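You operate a simulated robot arm through the tools that you are given. There is no shell and no other tool. Be economical: measure what you need, move in short steps, check, and stop when the job is done.

The job below is to be done with a simulated robot arm. You get a single attempt, and the scene is never put back.

JOB
Check the yoghurt tubs on the top of the small table. At the end: the white yoghurt tub that expires last from the top of the small table is on the green mat's middle; the blue candle stands on top of the orange mug; the white yoghurt tub that expires first from the top of the small table is on top of the beeswax tin; the red spool is in the beige bowl; whatever was shut is shut again. Leave all else as you found it, and nothing knocked over.
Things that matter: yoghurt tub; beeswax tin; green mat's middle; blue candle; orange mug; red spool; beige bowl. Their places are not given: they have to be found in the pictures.

Only the result counts: the job must be done as asked and must still hold three seconds after the hand-in. Knocking over, shifting, dropping, spilling or breaking anything else fails it.

ROBOT AND FRAMES
A 6-joint arm with a two-finger parallel gripper, fixed in place. Base frame: the origin is at the foot of the arm, x ahead of it, y to its left, z up; the work surface is at about z = 0.75. Lengths are in m, angles in rad, forces in N, time in s.
With the tool pointing down near the work surface it reaches from about 0.26 to 0.68 m from the base axis. Its first joint turns from -1.152 to 1.152 rad. Payload 2.9 kg.
Tool frame: the origin (TCP) lies between the finger pads and is the grasp point; the fingertips stand 0.03 m ahead of it; z points along the fingers, y is the line along which they close. Largest opening 0.11 m; finger width 0.02, thickness 0.01; the body of the gripper, 0.048 by 0.112 m, starts 0.055 m behind the TCP.
Orientation is that of the tool frame in the base frame, as a unit quaternion [x, y, z, w]. With the fingers straight down and closing along the base's y, the tool's x points along the base's -x, its y along +y and its z along -z.

CONTROLS
- The arm moves only by the tool step_arm. Its argument "motion" is text: rows parted by semicolons, each of 7 numbers parted by spaces: the turn, a rotation vector about the base's x, y, z in rad, then the shift along the base's x, y, z in m, then the gripper command, from -1 (shut) to 1 (fully open), values between in proportion. In form: ax ay az tx ty tz fingers; .... A call has 1 to 10 rows; each row is the pose to reach, as a shift and turn from the pose commanded when the call began. A row lasts 0.2 s, in which the tool goes at most 0.05 m and 0.15 rad; a call with a longer step from one row to the next is refused whole, and so is a gripper value outside its range. A pose out of reach is approached as far as the arm can. The call stops where the force on the tool passes 40 N (or 10 N more than at its start, if that is more) or the arm is blocked; 0.2 s more then pass. The fingers move at their own pace (about 0.108 m/s each) and stop on an object; they squeeze with about 45 N. The grip force told is the motor's: it shows also when the fingers shut on nothing. Time passes only in rows, and 0.2 s behind the last, so rows that repeat a pose let the fingers close. It gives the time, the measured TCP pose, the force on the tool (base axes), the opening and the grip force at its end, in the units of the frame above (readings bear some noise).
- Cameras (640 x 400 px; columns grow to the right, rows downward): "scene" is fixed at [0.0908, 0.4429, 1.3853]; the picture's right is [-0.63, -0.78, 0.00], its down [-0.43, 0.35, -0.83] and it looks along [0.65, -0.52, -0.55] (base axes); focal length 340 px, centre (320, 200). "wrist" rides on the gripper at [0.072, 0.017, -0.103] in the tool frame; the picture's right is [-0.23, 0.97, 0.00], its down [-0.76, -0.18, -0.62] and it looks along [-0.61, -0.14, 0.78] (tool axes); focal length 222 px, centre (320, 200).
- get_image(camera): a new picture of that camera. It takes no simulated time.
- measure_at(camera, pixels): for up to 12 pixels [column, row] of the newest picture of that camera ("zoom" is the newest enlarged one), the place [x, y, z] in the base frame of the surface seen there, good to about 0.002 m. It takes no simulated time.
- enlarge(camera, box): a new picture of the part [left, top, right, bottom] of that camera's present view, enlarged. It takes no simulated time.
- hand_in(): hands the job in; it is judged then, once.

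Keep the steps short. Do not move on a guess: measure, check each grasp and each placing, and mend mistakes. In all there are 80 turns and 38 pictures (those below and enlarged ones count). Leave the gripper open and the arm clear of the work at the hand-in unless told otherwise, and finish with a single line.

The tools are called after ">>>" as name(argument=value, ...) on one line, values as JSON. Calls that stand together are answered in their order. step_arm: Moves the arm, as the interface text tells. Its arguments: {"type":"object","properties":{"motion":{"type":"string"}},"required":["motion"]} The other tools are called the same way: get_image (camera) takes a picture; measure_at (camera, pixels) gives the place of the surface under pixels of a picture; enlarge (camera, box) takes an enlarged picture of a part of a camera's view; hand_in () hands the job in.

At the start:

```text
clock: 0.0
tcp_pos: [0.4628, -0.2566, 1.0406]
orientation: [0.0, 1.0, 0.0, -0.001]
force: [-0.1, 0.5, -0.3]
finger_gap: 0.11
grip_force: 0.2
```

scene: 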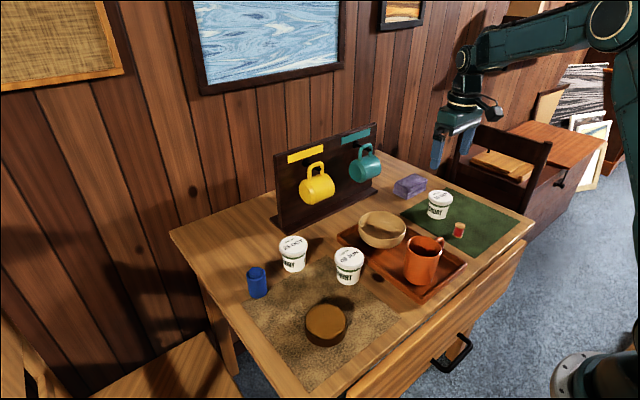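
wrist: 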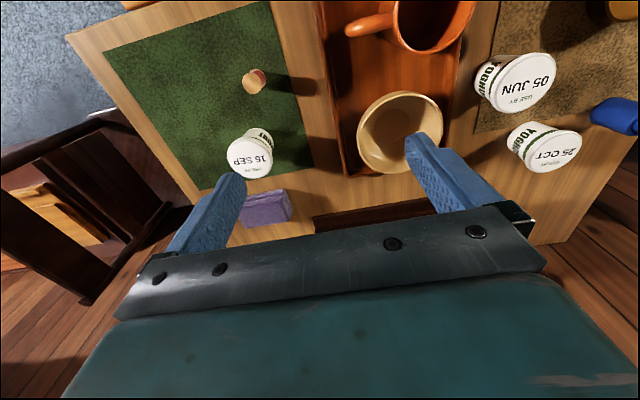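

I can see three white tubs, with lids that appear to read 25 OCT, 05 JUN and 16 SEP. I'll enlarge both views to read the dates and find the objects.

>>> enlarge(camera="scene", box=[230, 170, 550, 370])

>>> enlarge(camera="wrist", box=[200, 30, 640, 230])

```text
2.00 times, centred on (390, 270) of scene
```

zoom: 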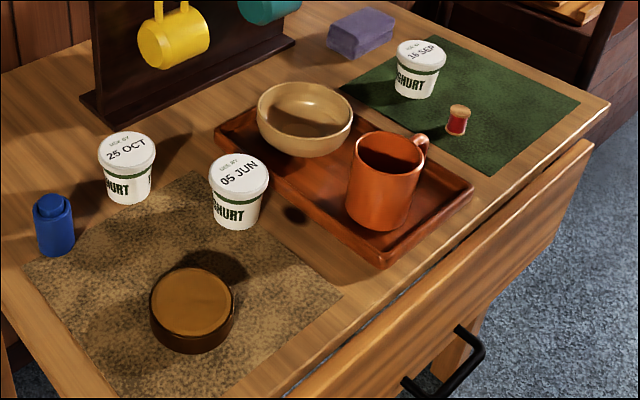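

```text
1.45 times, centred on (420, 130) of wrist
```

zoom: 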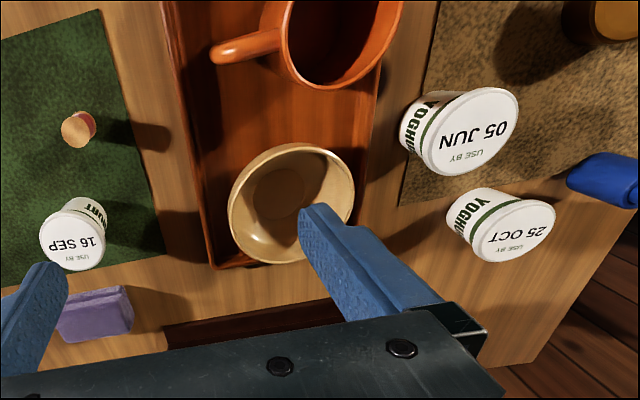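

The dates are 05 JUN (first), 16 SEP and 25 OCT (last). Next I'll measure the objects in the scene zoom and the mug's inside in the scene view.

>>> enlarge(camera="scene", box=[230, 170, 550, 370])

>>> measure_at(camera="scene", pixels=[[293, 242], [349, 256], [439, 196], [257, 270], [257, 292], [327, 320], [425, 247], [418, 240], [382, 232], [459, 226], [459, 232], [410, 185]])

>>> measure_at(camera="zoom", pixels=[[405, 36], [580, 103], [490, 175], [338, 88], [355, 150], [425, 160], [385, 175], [390, 134], [390, 150], [425, 140], [262, 100], [352, 118]])

>>> measure_at(camera="zoom", pixels=[[152, 295], [232, 295], [192, 270], [192, 325], [195, 345], [36, 205], [71, 205], [53, 195], [55, 240], [102, 155], [154, 155], [210, 180]])

```text
2.00 times, centred on (390, 270) of scene
```

zoom: 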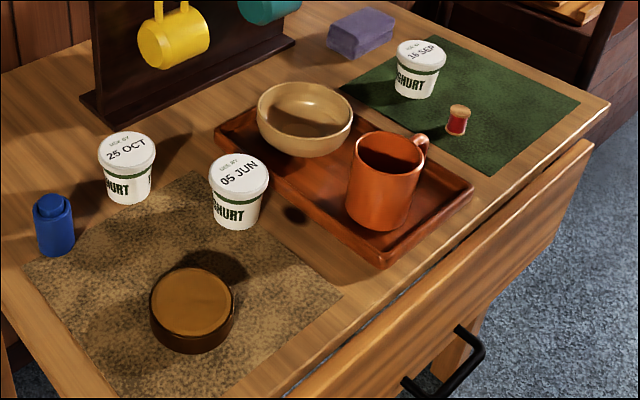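

```text
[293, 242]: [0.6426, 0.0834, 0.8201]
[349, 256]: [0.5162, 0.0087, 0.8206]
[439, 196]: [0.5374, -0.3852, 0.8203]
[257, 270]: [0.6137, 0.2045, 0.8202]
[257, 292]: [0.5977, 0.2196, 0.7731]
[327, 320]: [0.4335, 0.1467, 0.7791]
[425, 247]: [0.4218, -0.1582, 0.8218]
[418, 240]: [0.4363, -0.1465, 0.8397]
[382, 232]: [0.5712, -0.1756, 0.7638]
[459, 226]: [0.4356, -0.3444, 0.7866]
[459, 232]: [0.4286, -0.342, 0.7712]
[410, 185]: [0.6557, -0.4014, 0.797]
```

```text
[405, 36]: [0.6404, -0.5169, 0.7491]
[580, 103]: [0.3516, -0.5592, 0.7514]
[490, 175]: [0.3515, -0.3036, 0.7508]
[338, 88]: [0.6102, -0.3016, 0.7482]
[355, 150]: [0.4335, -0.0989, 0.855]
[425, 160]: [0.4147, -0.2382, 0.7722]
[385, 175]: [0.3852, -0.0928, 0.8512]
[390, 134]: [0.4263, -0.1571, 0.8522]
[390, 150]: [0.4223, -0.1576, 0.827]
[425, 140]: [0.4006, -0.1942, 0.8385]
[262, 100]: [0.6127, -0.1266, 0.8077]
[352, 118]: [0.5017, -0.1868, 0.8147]
```

```text
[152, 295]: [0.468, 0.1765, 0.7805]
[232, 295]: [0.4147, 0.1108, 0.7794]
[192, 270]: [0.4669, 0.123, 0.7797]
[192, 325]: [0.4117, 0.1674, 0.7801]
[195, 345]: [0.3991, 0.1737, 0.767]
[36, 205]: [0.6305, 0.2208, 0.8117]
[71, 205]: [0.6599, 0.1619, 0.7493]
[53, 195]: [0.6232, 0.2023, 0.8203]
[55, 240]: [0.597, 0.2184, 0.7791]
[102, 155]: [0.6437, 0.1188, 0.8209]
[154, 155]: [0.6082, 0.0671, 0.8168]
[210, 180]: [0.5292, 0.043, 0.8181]
```

The mug looks open on top, with its rim at z≈0.855. Before planning the candle I'll move the wrist camera closer to look into the mug.

>>> step_arm(motion="0 0 0 -0.028 0.03 -0.008 1; 0 0 0 -0.056 0.06 -0.016 1; 0 0 0 -0.084 0.09 -0.024 1; 0 0 0 -0.112 0.12 -0.032 1; 0 0 0 -0.14 0.15 -0.04 1")

>>> get_image(camera="wrist")

```text
clock: 1.2
tcp_pos: [0.323, -0.1058, 0.9994]
orientation: [0.0, 1.0, 0.0, 0.0]
force: [0.2, 0.3, -0.8]
finger_gap: 0.1101
grip_force: 0.1
```

```text
32 pictures are left
```

wrist: 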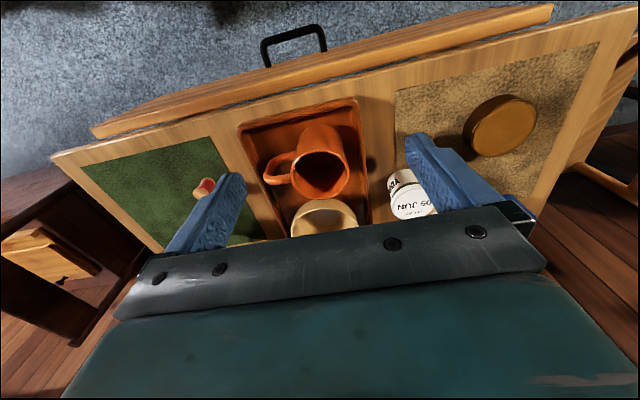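

>>> enlarge(camera="wrist", box=[240, 100, 400, 200])

>>> measure_at(camera="zoom", pixels=[[310, 260], [320, 240], [340, 330], [320, 200], [405, 280], [235, 310], [320, 390], [320, 220], [150, 290], [160, 250], [300, 280], [350, 210]])

```text
4.00 times, centred on (320, 150) of wrist
```

zoom: 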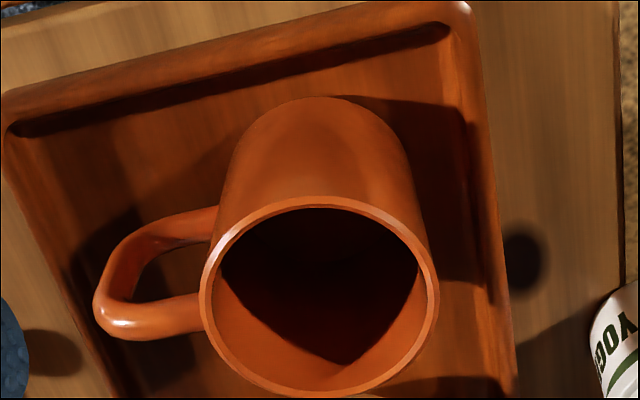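

```text
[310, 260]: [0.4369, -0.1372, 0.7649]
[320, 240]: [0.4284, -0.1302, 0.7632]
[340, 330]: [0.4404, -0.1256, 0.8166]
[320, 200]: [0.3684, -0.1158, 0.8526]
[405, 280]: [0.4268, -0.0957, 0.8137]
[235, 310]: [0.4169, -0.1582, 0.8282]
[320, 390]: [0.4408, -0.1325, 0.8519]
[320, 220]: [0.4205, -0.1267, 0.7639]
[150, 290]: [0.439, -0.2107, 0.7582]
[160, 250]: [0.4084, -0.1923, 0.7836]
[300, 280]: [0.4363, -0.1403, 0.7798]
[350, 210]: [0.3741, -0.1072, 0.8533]
```

The mug is truly hollow: the floor is at z≈0.764, the rim at 0.853 and the outer diameter is about 0.076. Next I'll look closely at the candle, tubs and tin.

>>> step_arm(motion="0 0 0 0.02 0.04 -0.01 1; 0 0 0 0.045 0.08 -0.02 1; 0 0 0 0.07 0.12 -0.03 1; 0 0 0 0.095 0.16 -0.04 1; 0 0 0 0.12 0.2 -0.05 1; 0 0 0 0.145 0.24 -0.06 1; 0 0 0 0.17 0.28 -0.07 1; 0 0 0 0.19 0.315 -0.075 1")

>>> get_image(camera="wrist")

```text
clock: 3.0
tcp_pos: [0.5124, 0.2109, 0.9251]
orientation: [0.001, 1.0, 0.0, 0.0]
force: [0.2, -0.7, 0.1]
finger_gap: 0.1101
grip_force: 0.0
```

```text
30 pictures are left
```

wrist: 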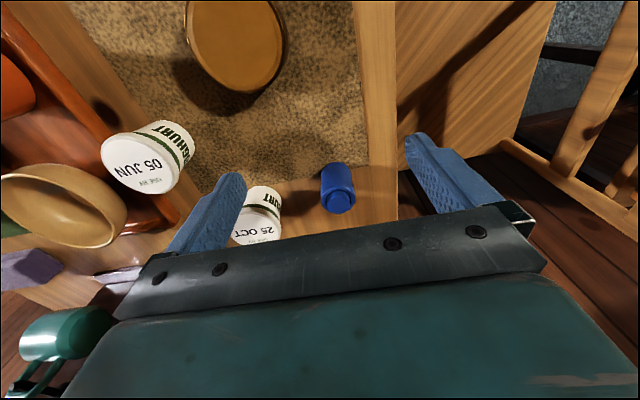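

>>> enlarge(camera="wrist", box=[256, 140, 416, 240])

>>> measure_at(camera="zoom", pixels=[[340, 240], [270, 215], [385, 205], [300, 190], [330, 210], [320, 150], [320, 100], [262, 140], [392, 140], [300, 285], [380, 280], [340, 210]])

>>> measure_at(camera="wrist", pixels=[[188, 20], [280, 50], [240, 91], [250, 5], [235, 40], [104, 160], [140, 178], [183, 165], [160, 192], [275, 232], [255, 235], [150, 135]])

```text
4.00 times, centred on (336, 190) of wrist
```

zoom: 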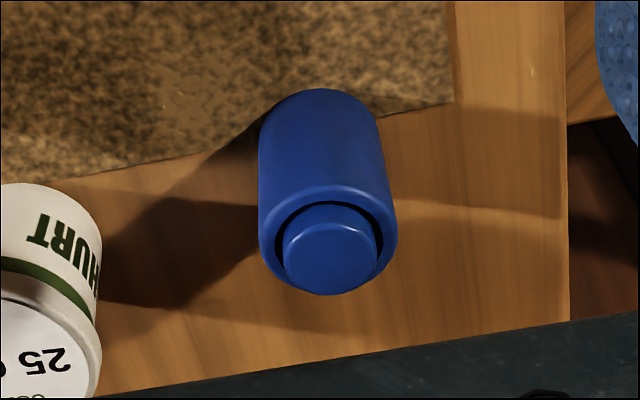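

```text
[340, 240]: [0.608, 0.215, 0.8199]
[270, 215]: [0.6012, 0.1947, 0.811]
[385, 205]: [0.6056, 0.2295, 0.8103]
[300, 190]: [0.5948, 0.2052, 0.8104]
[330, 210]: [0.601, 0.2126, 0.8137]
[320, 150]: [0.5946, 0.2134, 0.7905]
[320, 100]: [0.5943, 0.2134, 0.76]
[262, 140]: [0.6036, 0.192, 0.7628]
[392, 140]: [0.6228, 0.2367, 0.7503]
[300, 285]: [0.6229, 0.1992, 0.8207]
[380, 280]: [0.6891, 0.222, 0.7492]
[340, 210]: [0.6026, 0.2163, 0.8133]
```

```text
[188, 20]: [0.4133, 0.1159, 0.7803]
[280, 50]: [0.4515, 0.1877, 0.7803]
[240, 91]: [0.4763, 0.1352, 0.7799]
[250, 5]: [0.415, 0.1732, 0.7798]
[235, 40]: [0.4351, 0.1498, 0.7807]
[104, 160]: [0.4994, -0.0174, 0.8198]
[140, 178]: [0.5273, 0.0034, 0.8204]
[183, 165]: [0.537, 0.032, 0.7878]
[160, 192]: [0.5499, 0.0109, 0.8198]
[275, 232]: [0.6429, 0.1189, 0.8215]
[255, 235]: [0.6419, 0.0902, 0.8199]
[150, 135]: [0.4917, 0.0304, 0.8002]
```

The candle is about 0.04 in diameter and 0.07 tall, centred near (0.613, 0.212). The JUN tub goes first, so I'll zoom in on it to find its lid centre, and on the tin.

>>> enlarge(camera="wrist", box=[80, 100, 240, 200])

>>> measure_at(camera="zoom", pixels=[[95, 225], [115, 160], [180, 140], [260, 150], [350, 215], [385, 290], [370, 340], [320, 362], [240, 365], [150, 325], [240, 250], [110, 280]])

```text
4.00 times, centred on (160, 150) of wrist
```

zoom: 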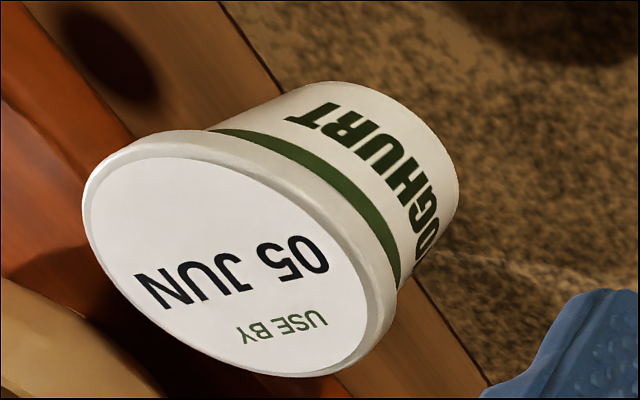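

```text
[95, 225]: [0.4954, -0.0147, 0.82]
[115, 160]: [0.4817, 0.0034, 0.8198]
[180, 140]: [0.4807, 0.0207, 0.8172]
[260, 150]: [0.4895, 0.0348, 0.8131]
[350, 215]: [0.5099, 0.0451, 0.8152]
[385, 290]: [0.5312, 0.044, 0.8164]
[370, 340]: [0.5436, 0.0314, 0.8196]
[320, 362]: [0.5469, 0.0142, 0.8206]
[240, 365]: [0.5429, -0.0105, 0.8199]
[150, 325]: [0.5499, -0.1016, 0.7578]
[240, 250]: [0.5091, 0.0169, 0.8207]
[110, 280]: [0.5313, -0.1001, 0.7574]
```

The lid fits a centre of (0.515, 0.013) with radius 0.035. I'll move above it and go down to z 0.805 with the fingers open.

>>> step_arm(motion="0 0 0 0.001 -0.04 0 1; 0 0 0 0.002 -0.08 0 1; 0 0 0 0.0024 -0.12 0 1; 0 0 0 0.0024 -0.16 0 1; 0 0 0 0.0024 -0.1965 0 1; 0 0 0 0.0024 -0.1965 -0.04 1; 0 0 0 0.0024 -0.1965 -0.08 1; 0 0 0 0.0024 -0.1965 -0.1 1; 0 0 0 0.0024 -0.1965 -0.12 1")

>>> get_image(camera="wrist")

```text
clock: 5.0
tcp_pos: [0.516, 0.0131, 0.8053]
orientation: [0.0, 1.0, -0.001, 0.0]
force: [0.2, 0.3, 0.0]
finger_gap: 0.1102
grip_force: 0.1
```

```text
27 pictures are left
```

wrist: 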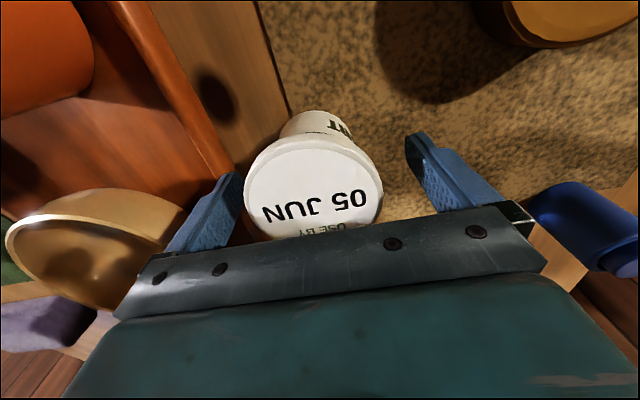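

The tub sits between the fingers. I'll close, let the grip settle, then lift a little.

>>> step_arm(motion="0 0 0 0 0 0 -1; 0 0 0 0 0 0 -1; 0 0 0 0 0 0 -1; 0 0 0 0 0 0.02 -1; 0 0 0 0 0 0.05 -1; 0 0 0 0 0 0.08 -1")

>>> get_image(camera="wrist")

```text
clock: 6.4
tcp_pos: [0.5158, 0.0126, 0.8863]
orientation: [0.0, 1.0, 0.0, 0.001]
force: [0.5, 1.0, -0.8]
finger_gap: 0.0706
grip_force: 44.4
```

```text
26 pictures are left
```

wrist: 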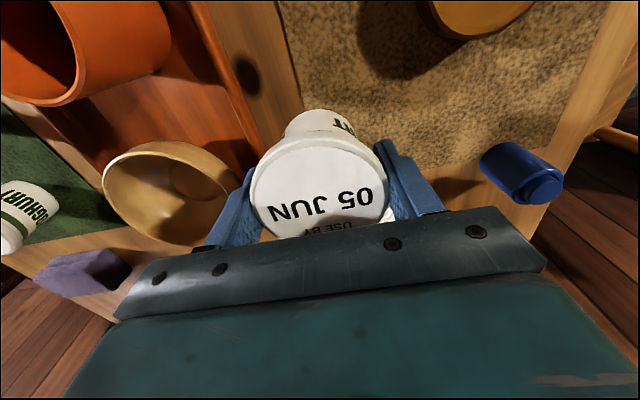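

The tub is held, with a gap of 0.0706. I'll carry it over the tin at about (0.4395, 0.148).

>>> step_arm(motion="0 0 0 -0.019 0.034 0 -1; 0 0 0 -0.038 0.068 0 -1; 0 0 0 -0.057 0.102 0 -1; 0 0 0 -0.076 0.1355 0 -1")

>>> enlarge(camera="scene", box=[250, 240, 410, 340])

>>> measure_at(camera="zoom", pixels=[[225, 320], [240, 350], [300, 385], [360, 375], [385, 340], [385, 300], [300, 300], [260, 270], [320, 360], [250, 290], [350, 390], [340, 250]])

```text
clock: 7.4
tcp_pos: [0.4392, 0.1494, 0.886]
orientation: [-0.001, 1.0, 0.001, 0.0]
force: [0.1, -0.7, -1.8]
finger_gap: 0.0702
grip_force: 44.9
```

```text
4.00 times, centred on (330, 290) of scene
```

zoom: 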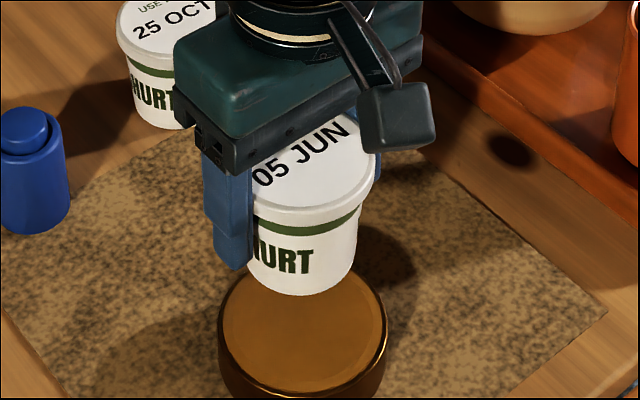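

```text
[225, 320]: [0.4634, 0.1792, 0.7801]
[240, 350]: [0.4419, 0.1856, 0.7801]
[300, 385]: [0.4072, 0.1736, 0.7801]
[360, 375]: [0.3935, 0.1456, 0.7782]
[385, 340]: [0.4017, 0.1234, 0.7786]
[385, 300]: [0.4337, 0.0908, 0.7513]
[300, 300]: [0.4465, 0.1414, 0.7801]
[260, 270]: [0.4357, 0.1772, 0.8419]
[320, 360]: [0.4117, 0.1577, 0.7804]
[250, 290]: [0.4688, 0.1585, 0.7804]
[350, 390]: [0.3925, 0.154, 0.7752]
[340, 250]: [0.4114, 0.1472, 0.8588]
```

The tin's rim points fit a centre of (0.435, 0.148). I'll shift 4 mm and lower until the tub's bottom meets z 0.78.

>>> step_arm(motion="0 0 0 -0.0045 -0.001 -0.02 -1; 0 0 0 -0.0045 -0.001 -0.04 -1; 0 0 0 -0.0045 -0.001 -0.046 -1; 0 0 0 -0.0045 -0.001 -0.049 -1")

>>> enlarge(camera="scene", box=[250, 240, 410, 340])

```text
clock: 8.4
tcp_pos: [0.4348, 0.1481, 0.8368]
orientation: [0.0, 1.0, 0.0, 0.0]
force: [0.1, 0.1, -1.7]
finger_gap: 0.0702
grip_force: 45.2
```

```text
4.00 times, centred on (330, 290) of scene
```

zoom: 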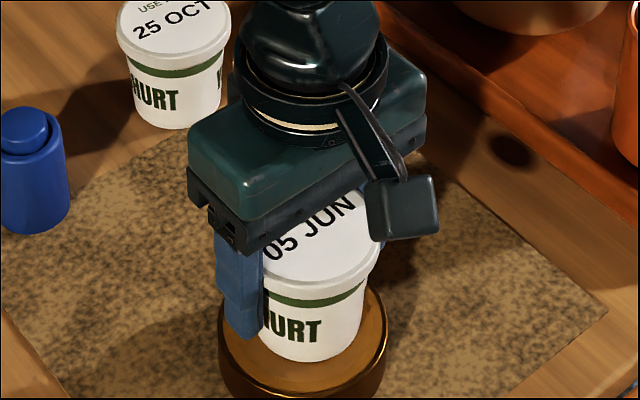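

It looks nearly down but there is no contact force yet. I'll lower it in 1 mm rows.

>>> step_arm(motion="0 0 0 0 0 -0.001 -1; 0 0 0 0 0 -0.002 -1; 0 0 0 0 0 -0.0025 -1")

```text
clock: 9.2
tcp_pos: [0.436, 0.1483, 0.8346]
orientation: [0.0, 1.0, 0.001, 0.001]
force: [-9.9, -3.4, 37.0]
finger_gap: 0.0707
grip_force: 44.7
```

That is contact at 37 N. I'll ease up 1 mm, open, and rise straight up.

>>> step_arm(motion="0 0 0 0 0 0.0015 -1; 0 0 0 0 0 0.0015 0.8; 0 0 0 0 0 0.0015 1; 0 0 0 0 0 0.0015 1; 0 0 0 0 0 0.03 1; 0 0 0 0 0 0.07 1; 0 0 0 0 0 0.11 1")

>>> get_image(camera="scene")

>>> measure_at(camera="scene", pixels=[[280, 253], [305, 253], [293, 237], [293, 253], [460, 224], [455, 225], [464, 225], [400, 230], [365, 220], [382, 212], [385, 246], [440, 196]])

```text
clock: 10.8
tcp_pos: [0.4348, 0.1478, 0.9443]
orientation: [0.0, 1.0, 0.0, 0.0]
force: [0.4, 0.3, 0.4]
finger_gap: 0.1099
grip_force: 0.1
```

```text
23 pictures are left
```

scene: 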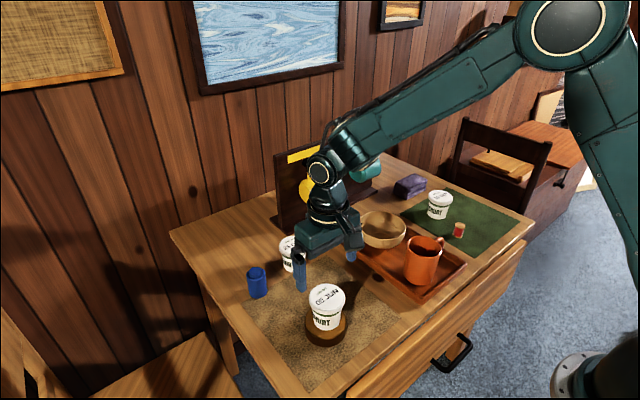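

```text
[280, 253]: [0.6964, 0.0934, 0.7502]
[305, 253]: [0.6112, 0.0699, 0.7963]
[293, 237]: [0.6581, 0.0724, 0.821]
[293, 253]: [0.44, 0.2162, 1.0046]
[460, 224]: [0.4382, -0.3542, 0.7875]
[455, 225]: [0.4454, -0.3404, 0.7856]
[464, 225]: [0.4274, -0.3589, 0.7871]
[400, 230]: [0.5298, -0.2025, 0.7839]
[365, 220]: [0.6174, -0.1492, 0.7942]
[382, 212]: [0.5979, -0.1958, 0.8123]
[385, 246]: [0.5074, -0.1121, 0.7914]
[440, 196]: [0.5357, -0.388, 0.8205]
```

The JUN tub stands on the tin. Next I'll move over to the spool and green mat to view and measure them.

>>> step_arm(motion="0 0 0 -0.0035 -0.049 0 1; 0 0 0 -0.007 -0.098 0 1; 0 0 0 -0.0105 -0.147 0 1; 0 0 0 -0.014 -0.196 0 1; 0 0 0 -0.0175 -0.245 0 1; 0 0 0 -0.021 -0.294 0 1; 0 0 0 -0.0245 -0.343 0 1; 0 0 0 -0.028 -0.392 0 1; 0 0 0 -0.0315 -0.441 0 1; 0 0 0 -0.035 -0.49 0 1")

>>> get_image(camera="wrist")

```text
clock: 13.0
tcp_pos: [0.3992, -0.344, 0.9458]
orientation: [-0.001, 1.0, 0.0, 0.0]
force: [-0.7, -0.4, 0.7]
finger_gap: 0.1099
grip_force: 0.1
```

```text
22 pictures are left
```

wrist: 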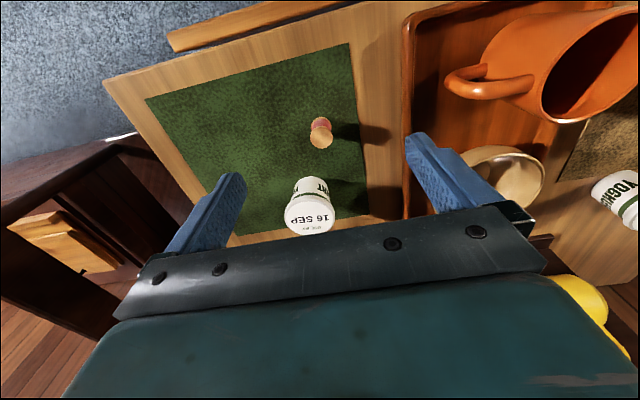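

>>> measure_at(camera="wrist", pixels=[[147, 99], [347, 45], [368, 208], [237, 234], [321, 140], [311, 140], [332, 140], [321, 133], [321, 148], [286, 215], [334, 215], [310, 232]])

>>> enlarge(camera="wrist", box=[240, 90, 400, 190])

>>> measure_at(camera="zoom", pixels=[[275, 205], [285, 170], [320, 160], [365, 175], [370, 215], [330, 235], [290, 228], [320, 130], [320, 200], [365, 145], [282, 140], [320, 112]])

```text
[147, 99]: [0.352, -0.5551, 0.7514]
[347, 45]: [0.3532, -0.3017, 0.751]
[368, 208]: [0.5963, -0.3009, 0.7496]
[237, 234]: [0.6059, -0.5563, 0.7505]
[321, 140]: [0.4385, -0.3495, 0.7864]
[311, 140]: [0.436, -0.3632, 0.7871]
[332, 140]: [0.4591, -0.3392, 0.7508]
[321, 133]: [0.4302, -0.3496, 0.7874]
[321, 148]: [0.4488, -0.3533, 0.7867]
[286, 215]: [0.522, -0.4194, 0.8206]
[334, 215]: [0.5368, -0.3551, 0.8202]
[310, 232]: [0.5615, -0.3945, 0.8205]
```

```text
4.00 times, centred on (320, 140) of wrist
```

zoom: 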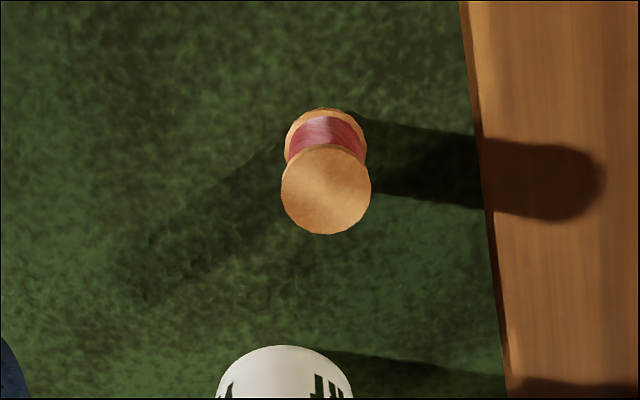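

```text
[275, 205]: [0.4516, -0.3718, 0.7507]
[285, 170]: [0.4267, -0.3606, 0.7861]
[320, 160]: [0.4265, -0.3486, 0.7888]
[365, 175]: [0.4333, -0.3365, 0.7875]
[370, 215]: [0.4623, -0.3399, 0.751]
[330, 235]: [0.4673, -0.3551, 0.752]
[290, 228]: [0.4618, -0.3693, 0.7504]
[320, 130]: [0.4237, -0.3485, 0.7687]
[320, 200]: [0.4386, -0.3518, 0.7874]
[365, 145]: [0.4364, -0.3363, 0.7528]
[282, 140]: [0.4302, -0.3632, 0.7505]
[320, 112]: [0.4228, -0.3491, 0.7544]
```

The mat's middle is about (0.479, −0.428). The spool's top centre is about (0.437, −0.350, 0.7875). I'll go down over the spool with the fingers about 0.06 apart.

>>> step_arm(motion="0 0 0 0.0375 -0.0065 -0.02 0.1; 0 0 0 0.0375 -0.0065 -0.06 0.1; 0 0 0 0.0375 -0.0065 -0.1 0.1; 0 0 0 0.0375 -0.0065 -0.13 0.1; 0 0 0 0.0375 -0.0065 -0.15 0.1; 0 0 0 0.0375 -0.0065 -0.158 0.1")

>>> get_image(camera="wrist")

```text
clock: 14.4
tcp_pos: [0.4377, -0.3475, 0.7848]
orientation: [0.0, 1.0, 0.0, 0.001]
force: [-0.1, 0.5, 0.6]
finger_gap: 0.0605
grip_force: 0.1
```

```text
20 pictures are left
```

wrist: 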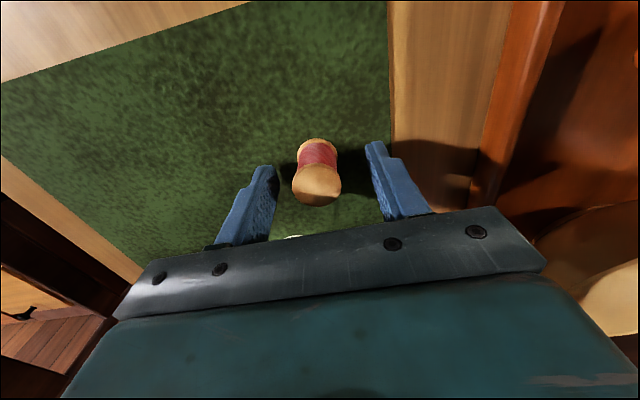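

The spool is between the fingers. I'll close, then lift.

>>> step_arm(motion="0 0 0 0 0 0 -1; 0 0 0 0 0 0 -1; 0 0 0 0 0 0 -1; 0 0 0 0 0 0.03 -1; 0 0 0 0 0 0.07 -1; 0 0 0 0 0 0.11 -1")

>>> get_image(camera="wrist")

>>> measure_at(camera="wrist", pixels=[[320, 225], [300, 220], [340, 220], [500, 220], [540, 200], [470, 200], [560, 190], [480, 230], [520, 215], [540, 230], [300, 200], [280, 215]])

```text
clock: 15.8
tcp_pos: [0.4369, -0.3484, 0.8966]
orientation: [0.0, 1.0, 0.0, 0.0]
force: [-0.3, -0.8, -1.1]
finger_gap: 0.0254
grip_force: 45.3
```

```text
19 pictures are left
```

wrist: 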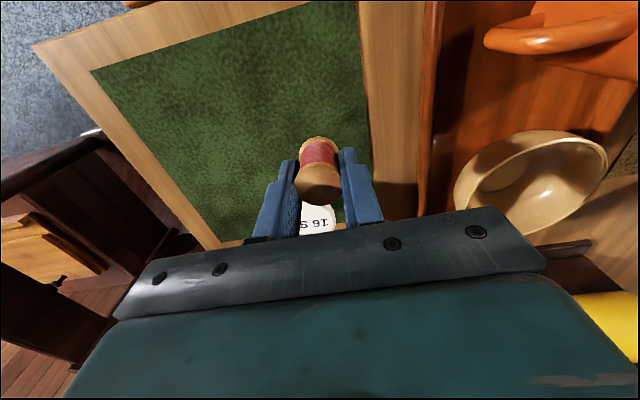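

```text
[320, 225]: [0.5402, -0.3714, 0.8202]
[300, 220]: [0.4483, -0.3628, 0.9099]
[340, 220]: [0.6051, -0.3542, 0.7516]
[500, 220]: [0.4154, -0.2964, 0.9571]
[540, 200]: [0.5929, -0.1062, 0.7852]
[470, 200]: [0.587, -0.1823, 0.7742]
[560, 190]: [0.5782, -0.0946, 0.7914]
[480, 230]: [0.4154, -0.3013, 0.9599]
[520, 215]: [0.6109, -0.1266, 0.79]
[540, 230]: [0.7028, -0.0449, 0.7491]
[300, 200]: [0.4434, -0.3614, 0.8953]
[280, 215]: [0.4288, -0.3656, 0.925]
```

Spool held. Now I'll find the bowl's rim circle from this view.

>>> measure_at(camera="wrist", pixels=[[457, 190], [463, 178], [485, 155], [520, 137], [560, 132], [590, 137], [605, 150], [604, 170], [580, 200], [545, 224], [510, 172], [530, 190]])

```text
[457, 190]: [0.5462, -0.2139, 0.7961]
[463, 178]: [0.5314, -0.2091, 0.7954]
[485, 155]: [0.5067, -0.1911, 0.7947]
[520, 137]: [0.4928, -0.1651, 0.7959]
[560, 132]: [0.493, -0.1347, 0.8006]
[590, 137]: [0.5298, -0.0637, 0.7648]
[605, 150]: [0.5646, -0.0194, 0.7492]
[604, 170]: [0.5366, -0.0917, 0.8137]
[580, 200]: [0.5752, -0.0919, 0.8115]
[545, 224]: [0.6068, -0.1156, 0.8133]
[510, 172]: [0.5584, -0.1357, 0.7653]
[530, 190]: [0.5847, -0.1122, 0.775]
```

The bowl's centre is about (0.553, −0.152) with the rim at 0.813. I'll check how close the hanging mugs are before moving there.

>>> get_image(camera="scene")

>>> measure_at(camera="scene", pixels=[[366, 168], [355, 170], [375, 165], [318, 188], [325, 195], [365, 178], [368, 150], [345, 205], [410, 185], [340, 140]])

```text
18 pictures are left
```

scene: 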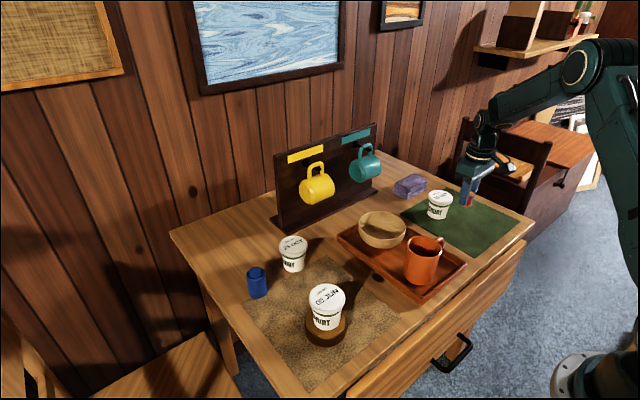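

```text
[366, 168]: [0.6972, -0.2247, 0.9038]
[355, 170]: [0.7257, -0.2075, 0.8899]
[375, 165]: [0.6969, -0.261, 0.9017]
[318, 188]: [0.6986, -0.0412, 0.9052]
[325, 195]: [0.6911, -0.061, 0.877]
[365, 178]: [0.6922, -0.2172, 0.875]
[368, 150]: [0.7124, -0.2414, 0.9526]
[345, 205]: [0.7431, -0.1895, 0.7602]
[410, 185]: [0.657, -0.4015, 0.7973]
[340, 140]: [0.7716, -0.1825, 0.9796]
```

The mugs' fronts are at x≥0.69, so the bowl is clear. I'll carry the spool over the bowl and lower it.

>>> step_arm(motion="0 0 0 0.023 0.039 0 -1; 0 0 0 0.046 0.078 0 -1; 0 0 0 0.07 0.118 0 -1; 0 0 0 0.093 0.157 0 -1; 0 0 0 0.116 0.1965 0 -1; 0 0 0 0.116 0.1965 -0.03 -1; 0 0 0 0.116 0.1965 -0.06 -1; 0 0 0 0.116 0.1965 -0.08 -1; 0 0 0 0.116 0.1965 -0.088 -1")

>>> get_image(camera="wrist")

```text
clock: 17.8
tcp_pos: [0.5542, -0.153, 0.8068]
orientation: [0.0, 1.0, 0.0, 0.0]
force: [0.2, -0.2, -0.8]
finger_gap: 0.0257
grip_force: 45.2
```

```text
17 pictures are left
```

wrist: 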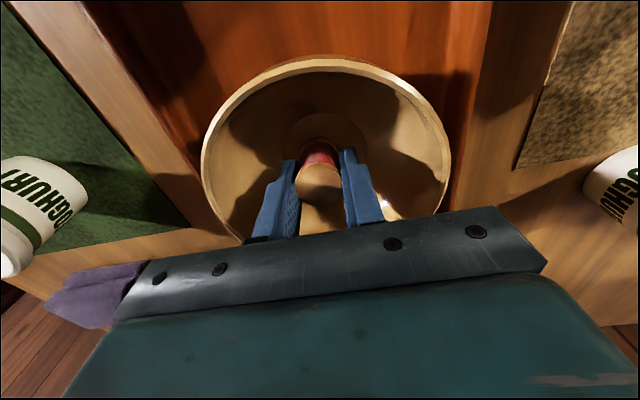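

The spool is inside the bowl. I'll lower 4 mm gently, open slightly, and rise.

>>> step_arm(motion="0 0 0 0 0 -0.0015 -1; 0 0 0 0 0 -0.003 -1; 0 0 0 0 0 -0.004 -1; 0 0 0 0 0 -0.003 -0.2; 0 0 0 0 0 -0.003 -0.2; 0 0 0 0 0 0.03 -0.2; 0 0 0 0 0 0.07 -0.2; 0 0 0 0 0 0.12 0.5")

>>> get_image(camera="wrist")

```text
clock: 19.6
tcp_pos: [0.552, -0.1528, 0.9286]
orientation: [0.0, 1.0, -0.001, 0.0]
force: [-0.2, 0.2, 0.3]
finger_gap: 0.0822
grip_force: 0.0
```

```text
16 pictures are left
```

wrist: 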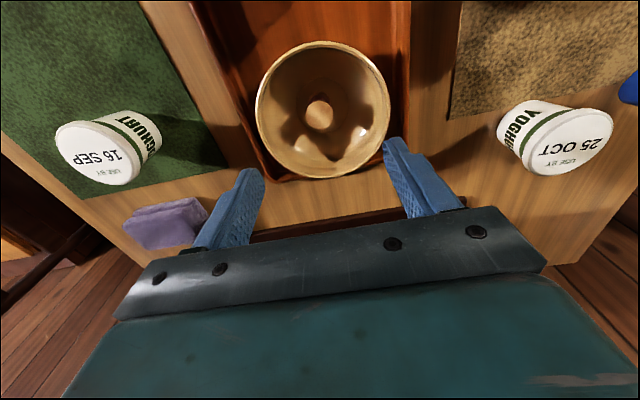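

The spool stands in the bowl. Both remaining tubs are in view, so I'll measure their lid rims here.

>>> measure_at(camera="wrist", pixels=[[59, 150], [62, 132], [78, 125], [105, 130], [130, 152], [137, 172], [126, 182], [102, 184], [78, 172], [95, 155]])

>>> measure_at(camera="wrist", pixels=[[523, 155], [530, 135], [550, 118], [575, 109], [598, 111], [610, 125], [605, 145], [590, 160], [565, 172], [540, 173], [568, 140]])

```text
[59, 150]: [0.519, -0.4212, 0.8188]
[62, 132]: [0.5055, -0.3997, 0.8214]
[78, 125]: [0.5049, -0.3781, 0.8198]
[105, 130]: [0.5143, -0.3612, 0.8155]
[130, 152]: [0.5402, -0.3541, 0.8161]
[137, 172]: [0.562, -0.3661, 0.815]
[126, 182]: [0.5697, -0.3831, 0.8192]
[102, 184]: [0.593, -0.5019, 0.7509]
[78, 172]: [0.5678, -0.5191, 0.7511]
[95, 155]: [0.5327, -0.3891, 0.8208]
```

```text
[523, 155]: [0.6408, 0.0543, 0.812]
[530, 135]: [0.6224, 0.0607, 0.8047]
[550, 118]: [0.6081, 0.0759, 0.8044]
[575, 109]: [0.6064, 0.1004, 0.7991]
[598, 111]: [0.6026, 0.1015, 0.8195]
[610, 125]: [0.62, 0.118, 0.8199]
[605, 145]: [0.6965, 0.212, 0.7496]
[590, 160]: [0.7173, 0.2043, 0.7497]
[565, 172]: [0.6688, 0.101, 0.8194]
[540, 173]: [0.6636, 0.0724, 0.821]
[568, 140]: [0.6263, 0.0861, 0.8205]
```

SEP's centre is (0.5365, −0.3885). OCT's is (0.6355, 0.087). The mat middle is only 0.070 from SEP, so I'll place OCT about 5 mm off the middle to avoid touching it. Now I'll go over the OCT tub and down.

>>> step_arm(motion="0 0 0 0.01 0.045 0 1; 0 0 0 0.02 0.09 0 1; 0 0 0 0.035 0.135 0 1; 0 0 0 0.05 0.18 0 1; 0 0 0 0.068 0.215 0 1; 0 0 0 0.0825 0.2395 0 1; 0 0 0 0.0825 0.2395 -0.045 1; 0 0 0 0.0825 0.2395 -0.085 1; 0 0 0 0.0825 0.2395 -0.11 1; 0 0 0 0.0825 0.2395 -0.123 1")

>>> get_image(camera="wrist")

```text
clock: 21.8
tcp_pos: [0.6351, 0.0873, 0.8045]
orientation: [0.0, 1.0, 0.0, 0.0]
force: [-0.2, -0.1, 0.2]
finger_gap: 0.11
grip_force: 0.0
```

```text
15 pictures are left
```

wrist: 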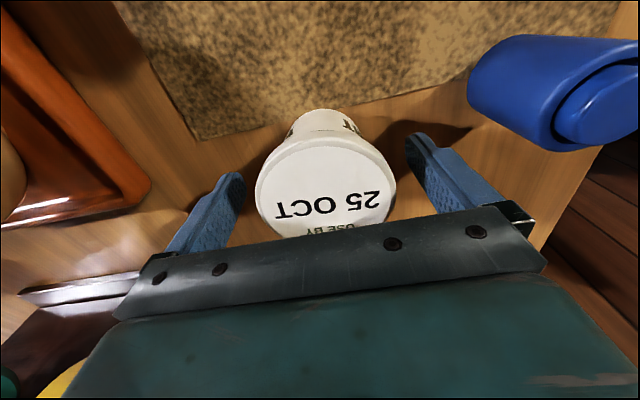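

The tub is centred between the fingers. I'll grip and lift.

>>> step_arm(motion="0 0 0 0 0 0 -1; 0 0 0 0 0 0 -1; 0 0 0 0 0 0 -1; 0 0 0 0 0 0.02 -1; 0 0 0 0 0 0.06 -1; 0 0 0 0 0 0.1 -1; 0 0 0 -0.04 -0.02 0.11 -1")

```text
clock: 23.4
tcp_pos: [0.5957, 0.0671, 0.9143]
orientation: [0.0, 1.0, 0.0, 0.0]
force: [-0.5, -0.9, -1.7]
finger_gap: 0.0701
grip_force: 45.1
```

Held, gap 0.070 with weight felt. I'll carry it toward the green mat.

>>> step_arm(motion="0 0 0 -0.0105 -0.045 0 -1; 0 0 0 -0.021 -0.09 0 -1; 0 0 0 -0.0315 -0.135 0 -1; 0 0 0 -0.042 -0.18 0 -1; 0 0 0 -0.0525 -0.225 0 -1; 0 0 0 -0.063 -0.27 0 -1; 0 0 0 -0.0735 -0.315 0 -1; 0 0 0 -0.09 -0.36 0 -1; 0 0 0 -0.106 -0.405 0 -1; 0 0 0 -0.121 -0.45 0 -1")

```text
clock: 25.6
tcp_pos: [0.4757, -0.3835, 0.9165]
orientation: [-0.001, 1.0, 0.0, 0.0]
force: [-0.1, -0.9, -1.5]
finger_gap: 0.0702
grip_force: 45.1
```

>>> step_arm(motion="0 0 0 -0.0005 -0.03 0 -1; 0 0 0 -0.0005 -0.0485 0 -1; 0 0 0 -0.0005 -0.0485 -0.03 -1; 0 0 0 -0.0005 -0.0485 -0.06 -1; 0 0 0 -0.0005 -0.0485 -0.085 -1")

>>> enlarge(camera="scene", box=[380, 150, 540, 250])

>>> measure_at(camera="zoom", pixels=[[240, 185], [250, 230], [340, 220], [330, 160], [380, 200], [560, 250], [600, 300]])

```text
clock: 26.8
tcp_pos: [0.4752, -0.4315, 0.8304]
orientation: [0.001, 1.0, 0.0, 0.0]
force: [-1.1, 0.0, -1.5]
finger_gap: 0.0701
grip_force: 44.8
```

```text
4.00 times, centred on (460, 200) of scene
```

zoom: 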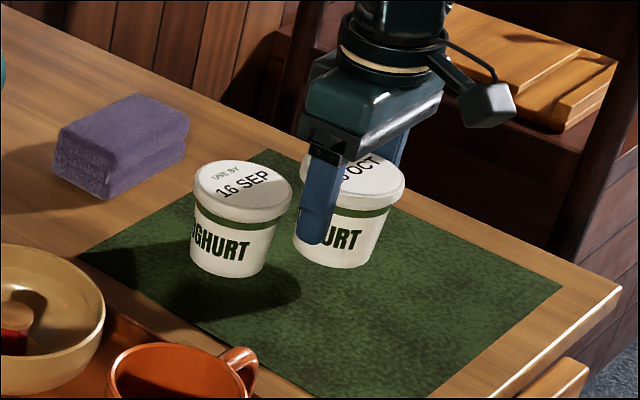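

```text
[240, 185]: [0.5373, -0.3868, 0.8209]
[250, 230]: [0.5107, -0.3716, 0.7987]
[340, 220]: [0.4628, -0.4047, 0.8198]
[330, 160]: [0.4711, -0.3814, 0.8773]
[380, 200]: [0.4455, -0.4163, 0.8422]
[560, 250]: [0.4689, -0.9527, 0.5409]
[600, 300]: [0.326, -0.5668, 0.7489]
```

The tub clears SEP. I'll lower to contact in small rows.

>>> step_arm(motion="0 0 0 0 0 -0.012 -1; 0 0 0 0 0 -0.02 -1; 0 0 0 0 0 -0.0225 -1; 0 0 0 0 0 -0.0235 -1; 0 0 0 0 0 -0.0245 -1; 0 0 0 0 0 -0.0255 -1; 0 0 0 0 0 -0.0265 -1")

```text
clock: 28.4
tcp_pos: [0.4747, -0.4318, 0.8054]
orientation: [0.001, 1.0, 0.0, 0.001]
force: [-1.5, 2.1, 6.4]
finger_gap: 0.0702
grip_force: 44.5
```

It is in light contact at z 0.805. I'll open to about 0.09 and rise.

>>> step_arm(motion="0 0 0 0 0 0 -1; 0 0 0 0 0 0 0.6; 0 0 0 0 0 0 0.6; 0 0 0 0 0 0 0.6; 0 0 0 0 0 0.03 0.6; 0 0 0 0 0 0.07 0.6; 0 0 0 0 0 0.12 0.6; 0 0 0 -0.02 0.03 0.15 1")

>>> get_image(camera="wrist")

>>> measure_at(camera="wrist", pixels=[[270, 150], [270, 165], [300, 180], [340, 200], [310, 165], [280, 175]])

```text
clock: 30.2
tcp_pos: [0.4534, -0.4009, 0.9549]
orientation: [0.0, 1.0, 0.002, -0.001]
force: [-1.0, 0.1, -1.1]
finger_gap: 0.1101
grip_force: 0.1
```

```text
13 pictures are left
```

wrist: 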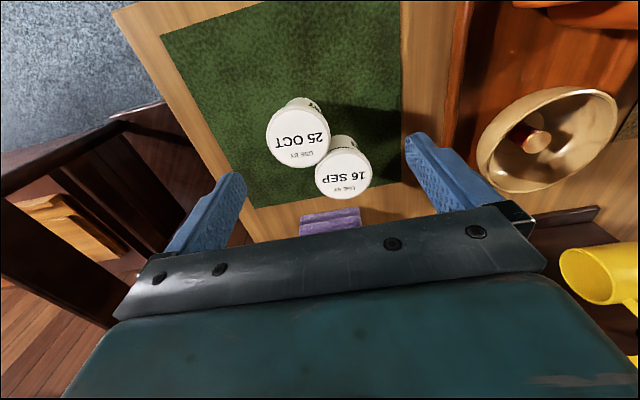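

```text
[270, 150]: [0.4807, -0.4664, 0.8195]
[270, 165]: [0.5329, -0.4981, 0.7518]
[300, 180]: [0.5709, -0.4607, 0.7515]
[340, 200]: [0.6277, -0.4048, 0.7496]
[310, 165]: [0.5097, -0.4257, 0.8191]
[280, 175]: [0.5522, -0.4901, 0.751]
```

OCT stands on the mat beside SEP without touching it. The candle is last. I'll stop over the mug on the way to measure its rim precisely.

>>> step_arm(motion="0 0 0 -0.014 0.047 0 1; 0 0 0 -0.028 0.094 0 1; 0 0 0 -0.042 0.141 0 1; 0 0 0 -0.056 0.188 -0.01 1; 0 0 0 -0.07 0.235 -0.02 1; 0 0 0 -0.083 0.276 -0.03 1")

>>> get_image(camera="wrist")

```text
clock: 31.6
tcp_pos: [0.3707, -0.1249, 0.9235]
orientation: [0.0, 1.0, 0.001, 0.0]
force: [-1.3, 1.4, 0.1]
finger_gap: 0.11
grip_force: 0.0
```

```text
12 pictures are left
```

wrist: 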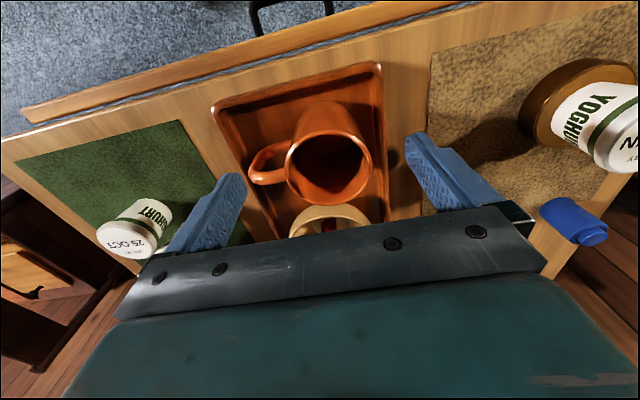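

>>> enlarge(camera="wrist", box=[270, 120, 390, 210])

```text
4.44 times, centred on (330, 165) of wrist
```

zoom: 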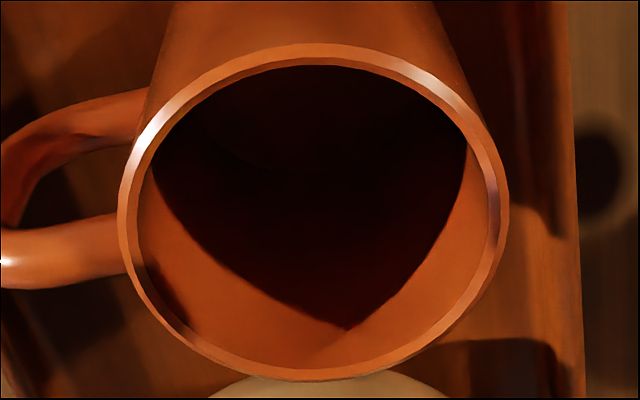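

>>> measure_at(camera="zoom", pixels=[[310, 54], [190, 103], [129, 200], [165, 313], [245, 364], [325, 374], [425, 345], [490, 268], [497, 190], [435, 90], [375, 60], [235, 74]])

>>> measure_at(camera="zoom", pixels=[[340, 53], [340, 46], [340, 60], [121, 215], [139, 215], [505, 215], [490, 225], [300, 380], [300, 366], [280, 46], [280, 62], [410, 68]])

```text
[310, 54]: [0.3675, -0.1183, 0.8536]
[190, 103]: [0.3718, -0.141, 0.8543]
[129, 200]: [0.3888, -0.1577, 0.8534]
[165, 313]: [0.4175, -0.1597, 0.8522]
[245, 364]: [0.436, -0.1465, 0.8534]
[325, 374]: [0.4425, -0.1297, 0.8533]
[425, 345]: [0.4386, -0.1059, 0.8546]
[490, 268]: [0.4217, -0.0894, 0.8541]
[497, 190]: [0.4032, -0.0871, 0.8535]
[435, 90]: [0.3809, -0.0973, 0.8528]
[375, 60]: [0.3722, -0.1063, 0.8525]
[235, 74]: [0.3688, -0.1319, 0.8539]
```

```text
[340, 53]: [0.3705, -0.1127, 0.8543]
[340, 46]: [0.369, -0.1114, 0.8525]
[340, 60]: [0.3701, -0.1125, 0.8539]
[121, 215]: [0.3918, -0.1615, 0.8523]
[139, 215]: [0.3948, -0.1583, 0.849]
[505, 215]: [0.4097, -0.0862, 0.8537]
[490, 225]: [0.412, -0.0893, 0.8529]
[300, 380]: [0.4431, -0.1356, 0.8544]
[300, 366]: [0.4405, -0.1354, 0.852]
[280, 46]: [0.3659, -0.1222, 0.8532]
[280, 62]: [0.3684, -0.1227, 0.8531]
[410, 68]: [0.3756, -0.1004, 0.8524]
```

The rim circle has its centre at (0.405, −0.124), with a mid-wall radius of about 0.0375. Now I'll go above the candle at (0.6135, 0.2115).

>>> step_arm(motion="0 0 0 0.027 0.037 0 1; 0 0 0 0.054 0.074 0 1; 0 0 0 0.081 0.111 0 1; 0 0 0 0.108 0.149 0 1; 0 0 0 0.135 0.186 0 1; 0 0 0 0.162 0.224 0 1; 0 0 0 0.189 0.261 0 1; 0 0 0 0.216 0.298 0 1; 0 0 0 0.2428 0.3355 0 1; 0 0 0 0.2428 0.3355 -0.04 0.7")

>>> get_image(camera="wrist")

```text
clock: 33.8
tcp_pos: [0.6145, 0.2098, 0.8837]
orientation: [0.0, 1.0, 0.0, 0.0]
force: [0.2, 0.7, -0.5]
finger_gap: 0.0934
grip_force: 0.1
```

```text
10 pictures are left
```

wrist: 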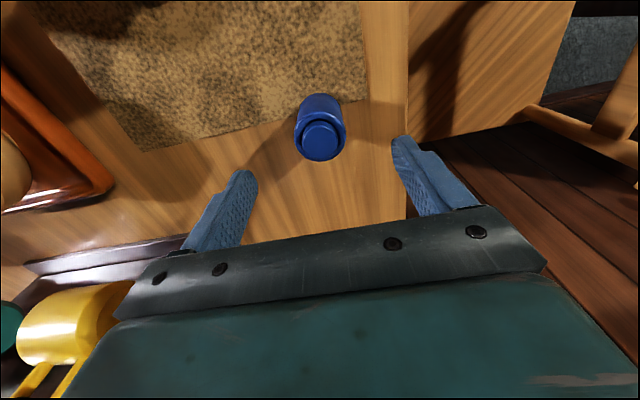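

>>> measure_at(camera="wrist", pixels=[[297, 140], [344, 138], [320, 120], [302, 152], [338, 155], [320, 160], [320, 140], [308, 140], [335, 138], [320, 127], [320, 153], [312, 98]])

```text
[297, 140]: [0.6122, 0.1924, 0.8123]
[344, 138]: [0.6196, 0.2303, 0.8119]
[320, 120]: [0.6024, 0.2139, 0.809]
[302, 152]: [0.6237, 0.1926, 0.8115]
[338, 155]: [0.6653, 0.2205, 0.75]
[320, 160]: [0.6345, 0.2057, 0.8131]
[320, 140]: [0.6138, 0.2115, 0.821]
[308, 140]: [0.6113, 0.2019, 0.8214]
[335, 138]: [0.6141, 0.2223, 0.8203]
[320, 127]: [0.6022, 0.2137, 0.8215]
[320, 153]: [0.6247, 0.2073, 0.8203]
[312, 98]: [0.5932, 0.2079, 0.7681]
```

The candle's centre is confirmed at (0.614, 0.211). I'll go down to z 0.80, then close on it.

>>> step_arm(motion="0 0 0 0 0 -0.03 0.7; 0 0 0 0 0 -0.06 0.7; 0 0 0 0 0 -0.0845 0.7; 0 0 0 0 0 -0.0845 -1; 0 0 0 0 0 -0.0845 -1; 0 0 0 0 0 -0.0845 -1; 0 0 0 0 0 -0.0845 -1; 0 0 0 0 0 -0.06 -1; 0 0 0 0 0 -0.02 -1; 0 0 0 0 0 0.025 -1")

>>> get_image(camera="wrist")

```text
clock: 36.0
tcp_pos: [0.6133, 0.2104, 0.9086]
orientation: [0.0, 1.0, 0.001, -0.001]
force: [0.3, -0.6, -1.5]
finger_gap: 0.0421
grip_force: 45.3
```

```text
9 pictures are left
```

wrist: 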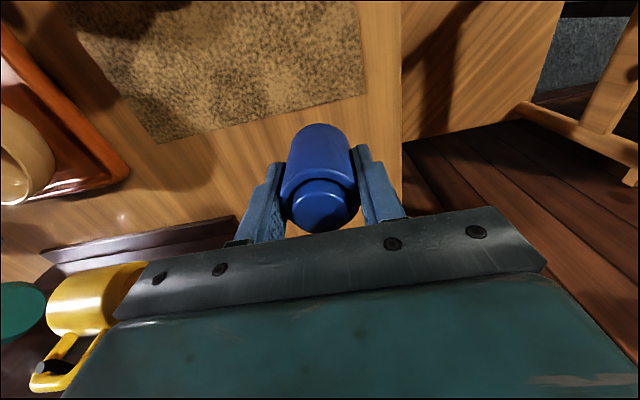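

The candle is held; its diameter is 0.042. I'll carry it over the mug's centre.

>>> step_arm(motion="0 0 0 -0.023 -0.037 0.0165 -1; 0 0 0 -0.046 -0.074 0.0165 -1; 0 0 0 -0.069 -0.111 0.0165 -1; 0 0 0 -0.092 -0.149 0.0165 -1; 0 0 0 -0.116 -0.186 0.0165 -1; 0 0 0 -0.139 -0.223 0.0165 -1; 0 0 0 -0.162 -0.26 0.0165 -1; 0 0 0 -0.185 -0.297 0.0165 -1; 0 0 0 -0.2085 -0.3345 0.0165 -1")

>>> enlarge(camera="scene", box=[360, 190, 480, 300])

```text
clock: 38.0
tcp_pos: [0.4053, -0.1244, 0.9251]
orientation: [0.0, 1.0, 0.0, -0.001]
force: [0.4, -1.0, -1.2]
finger_gap: 0.0418
grip_force: 44.9
```

```text
3.64 times, centred on (420, 245) of scene
```

zoom: 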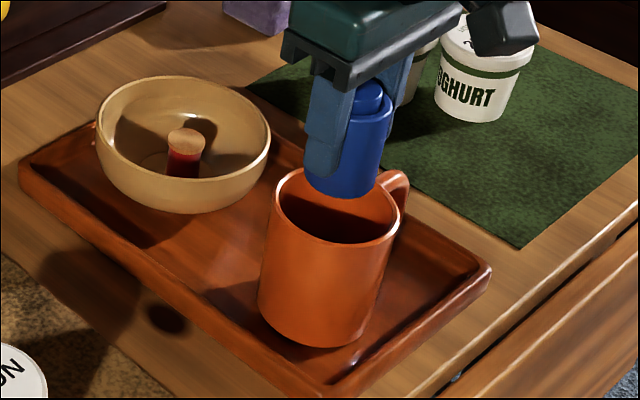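

I'll test whether the mug's top is physically open by lowering at the centre in 3 mm rows to just below the rim, watching the force.

>>> step_arm(motion="0 0 0 0 0 -0.012 -1; 0 0 0 0 0 -0.018 -1; 0 0 0 0 0 -0.021 -1; 0 0 0 0 0 -0.023 -1; 0 0 0 0 0 -0.025 -1; 0 0 0 0 0 -0.027 -1; 0 0 0 0 0 -0.03 -1")

```text
clock: 39.4
tcp_pos: [0.407, -0.1236, 0.9019]
orientation: [-0.001, 1.0, 0.0, 0.002]
force: [-4.1, 0.2, 9.4]
finger_gap: 0.0417
grip_force: 45.1
stopped in row 7: the force on the tool passed its limit (the readings are from after the stop); the commanded pose is now the measured one
```

The candle met firm resistance with its bottom at z≈0.852, at rim level on the mug's axis. That means the mug's top carries load. I'll ease off half a millimetre, then open slowly without lifting and check.

>>> step_arm(motion="0 0 0 0 0 0.0005 -1; 0 0 0 0 0 0.0005 -1; 0 0 0 0 0 0.0005 -0.15; 0 0 0 0 0 0.0005 -0.1; 0 0 0 0 0 0.0005 -0.05")

>>> enlarge(camera="scene", box=[360, 190, 480, 300])

```text
clock: 40.6
tcp_pos: [0.4066, -0.1246, 0.9016]
orientation: [0.0, 1.0, 0.0, 0.002]
force: [-0.4, 0.1, 0.4]
finger_gap: 0.0523
grip_force: 0.1
```

```text
3.64 times, centred on (420, 245) of scene
```

zoom: 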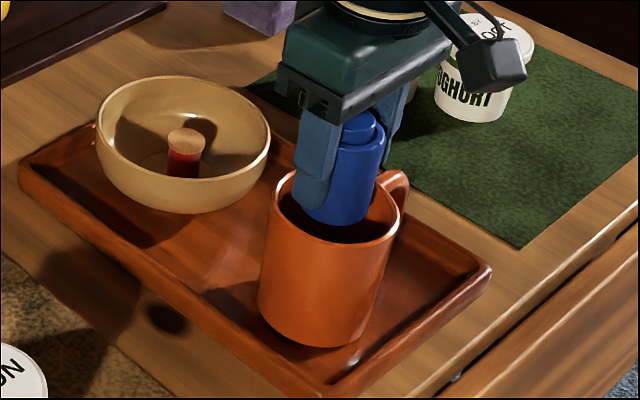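

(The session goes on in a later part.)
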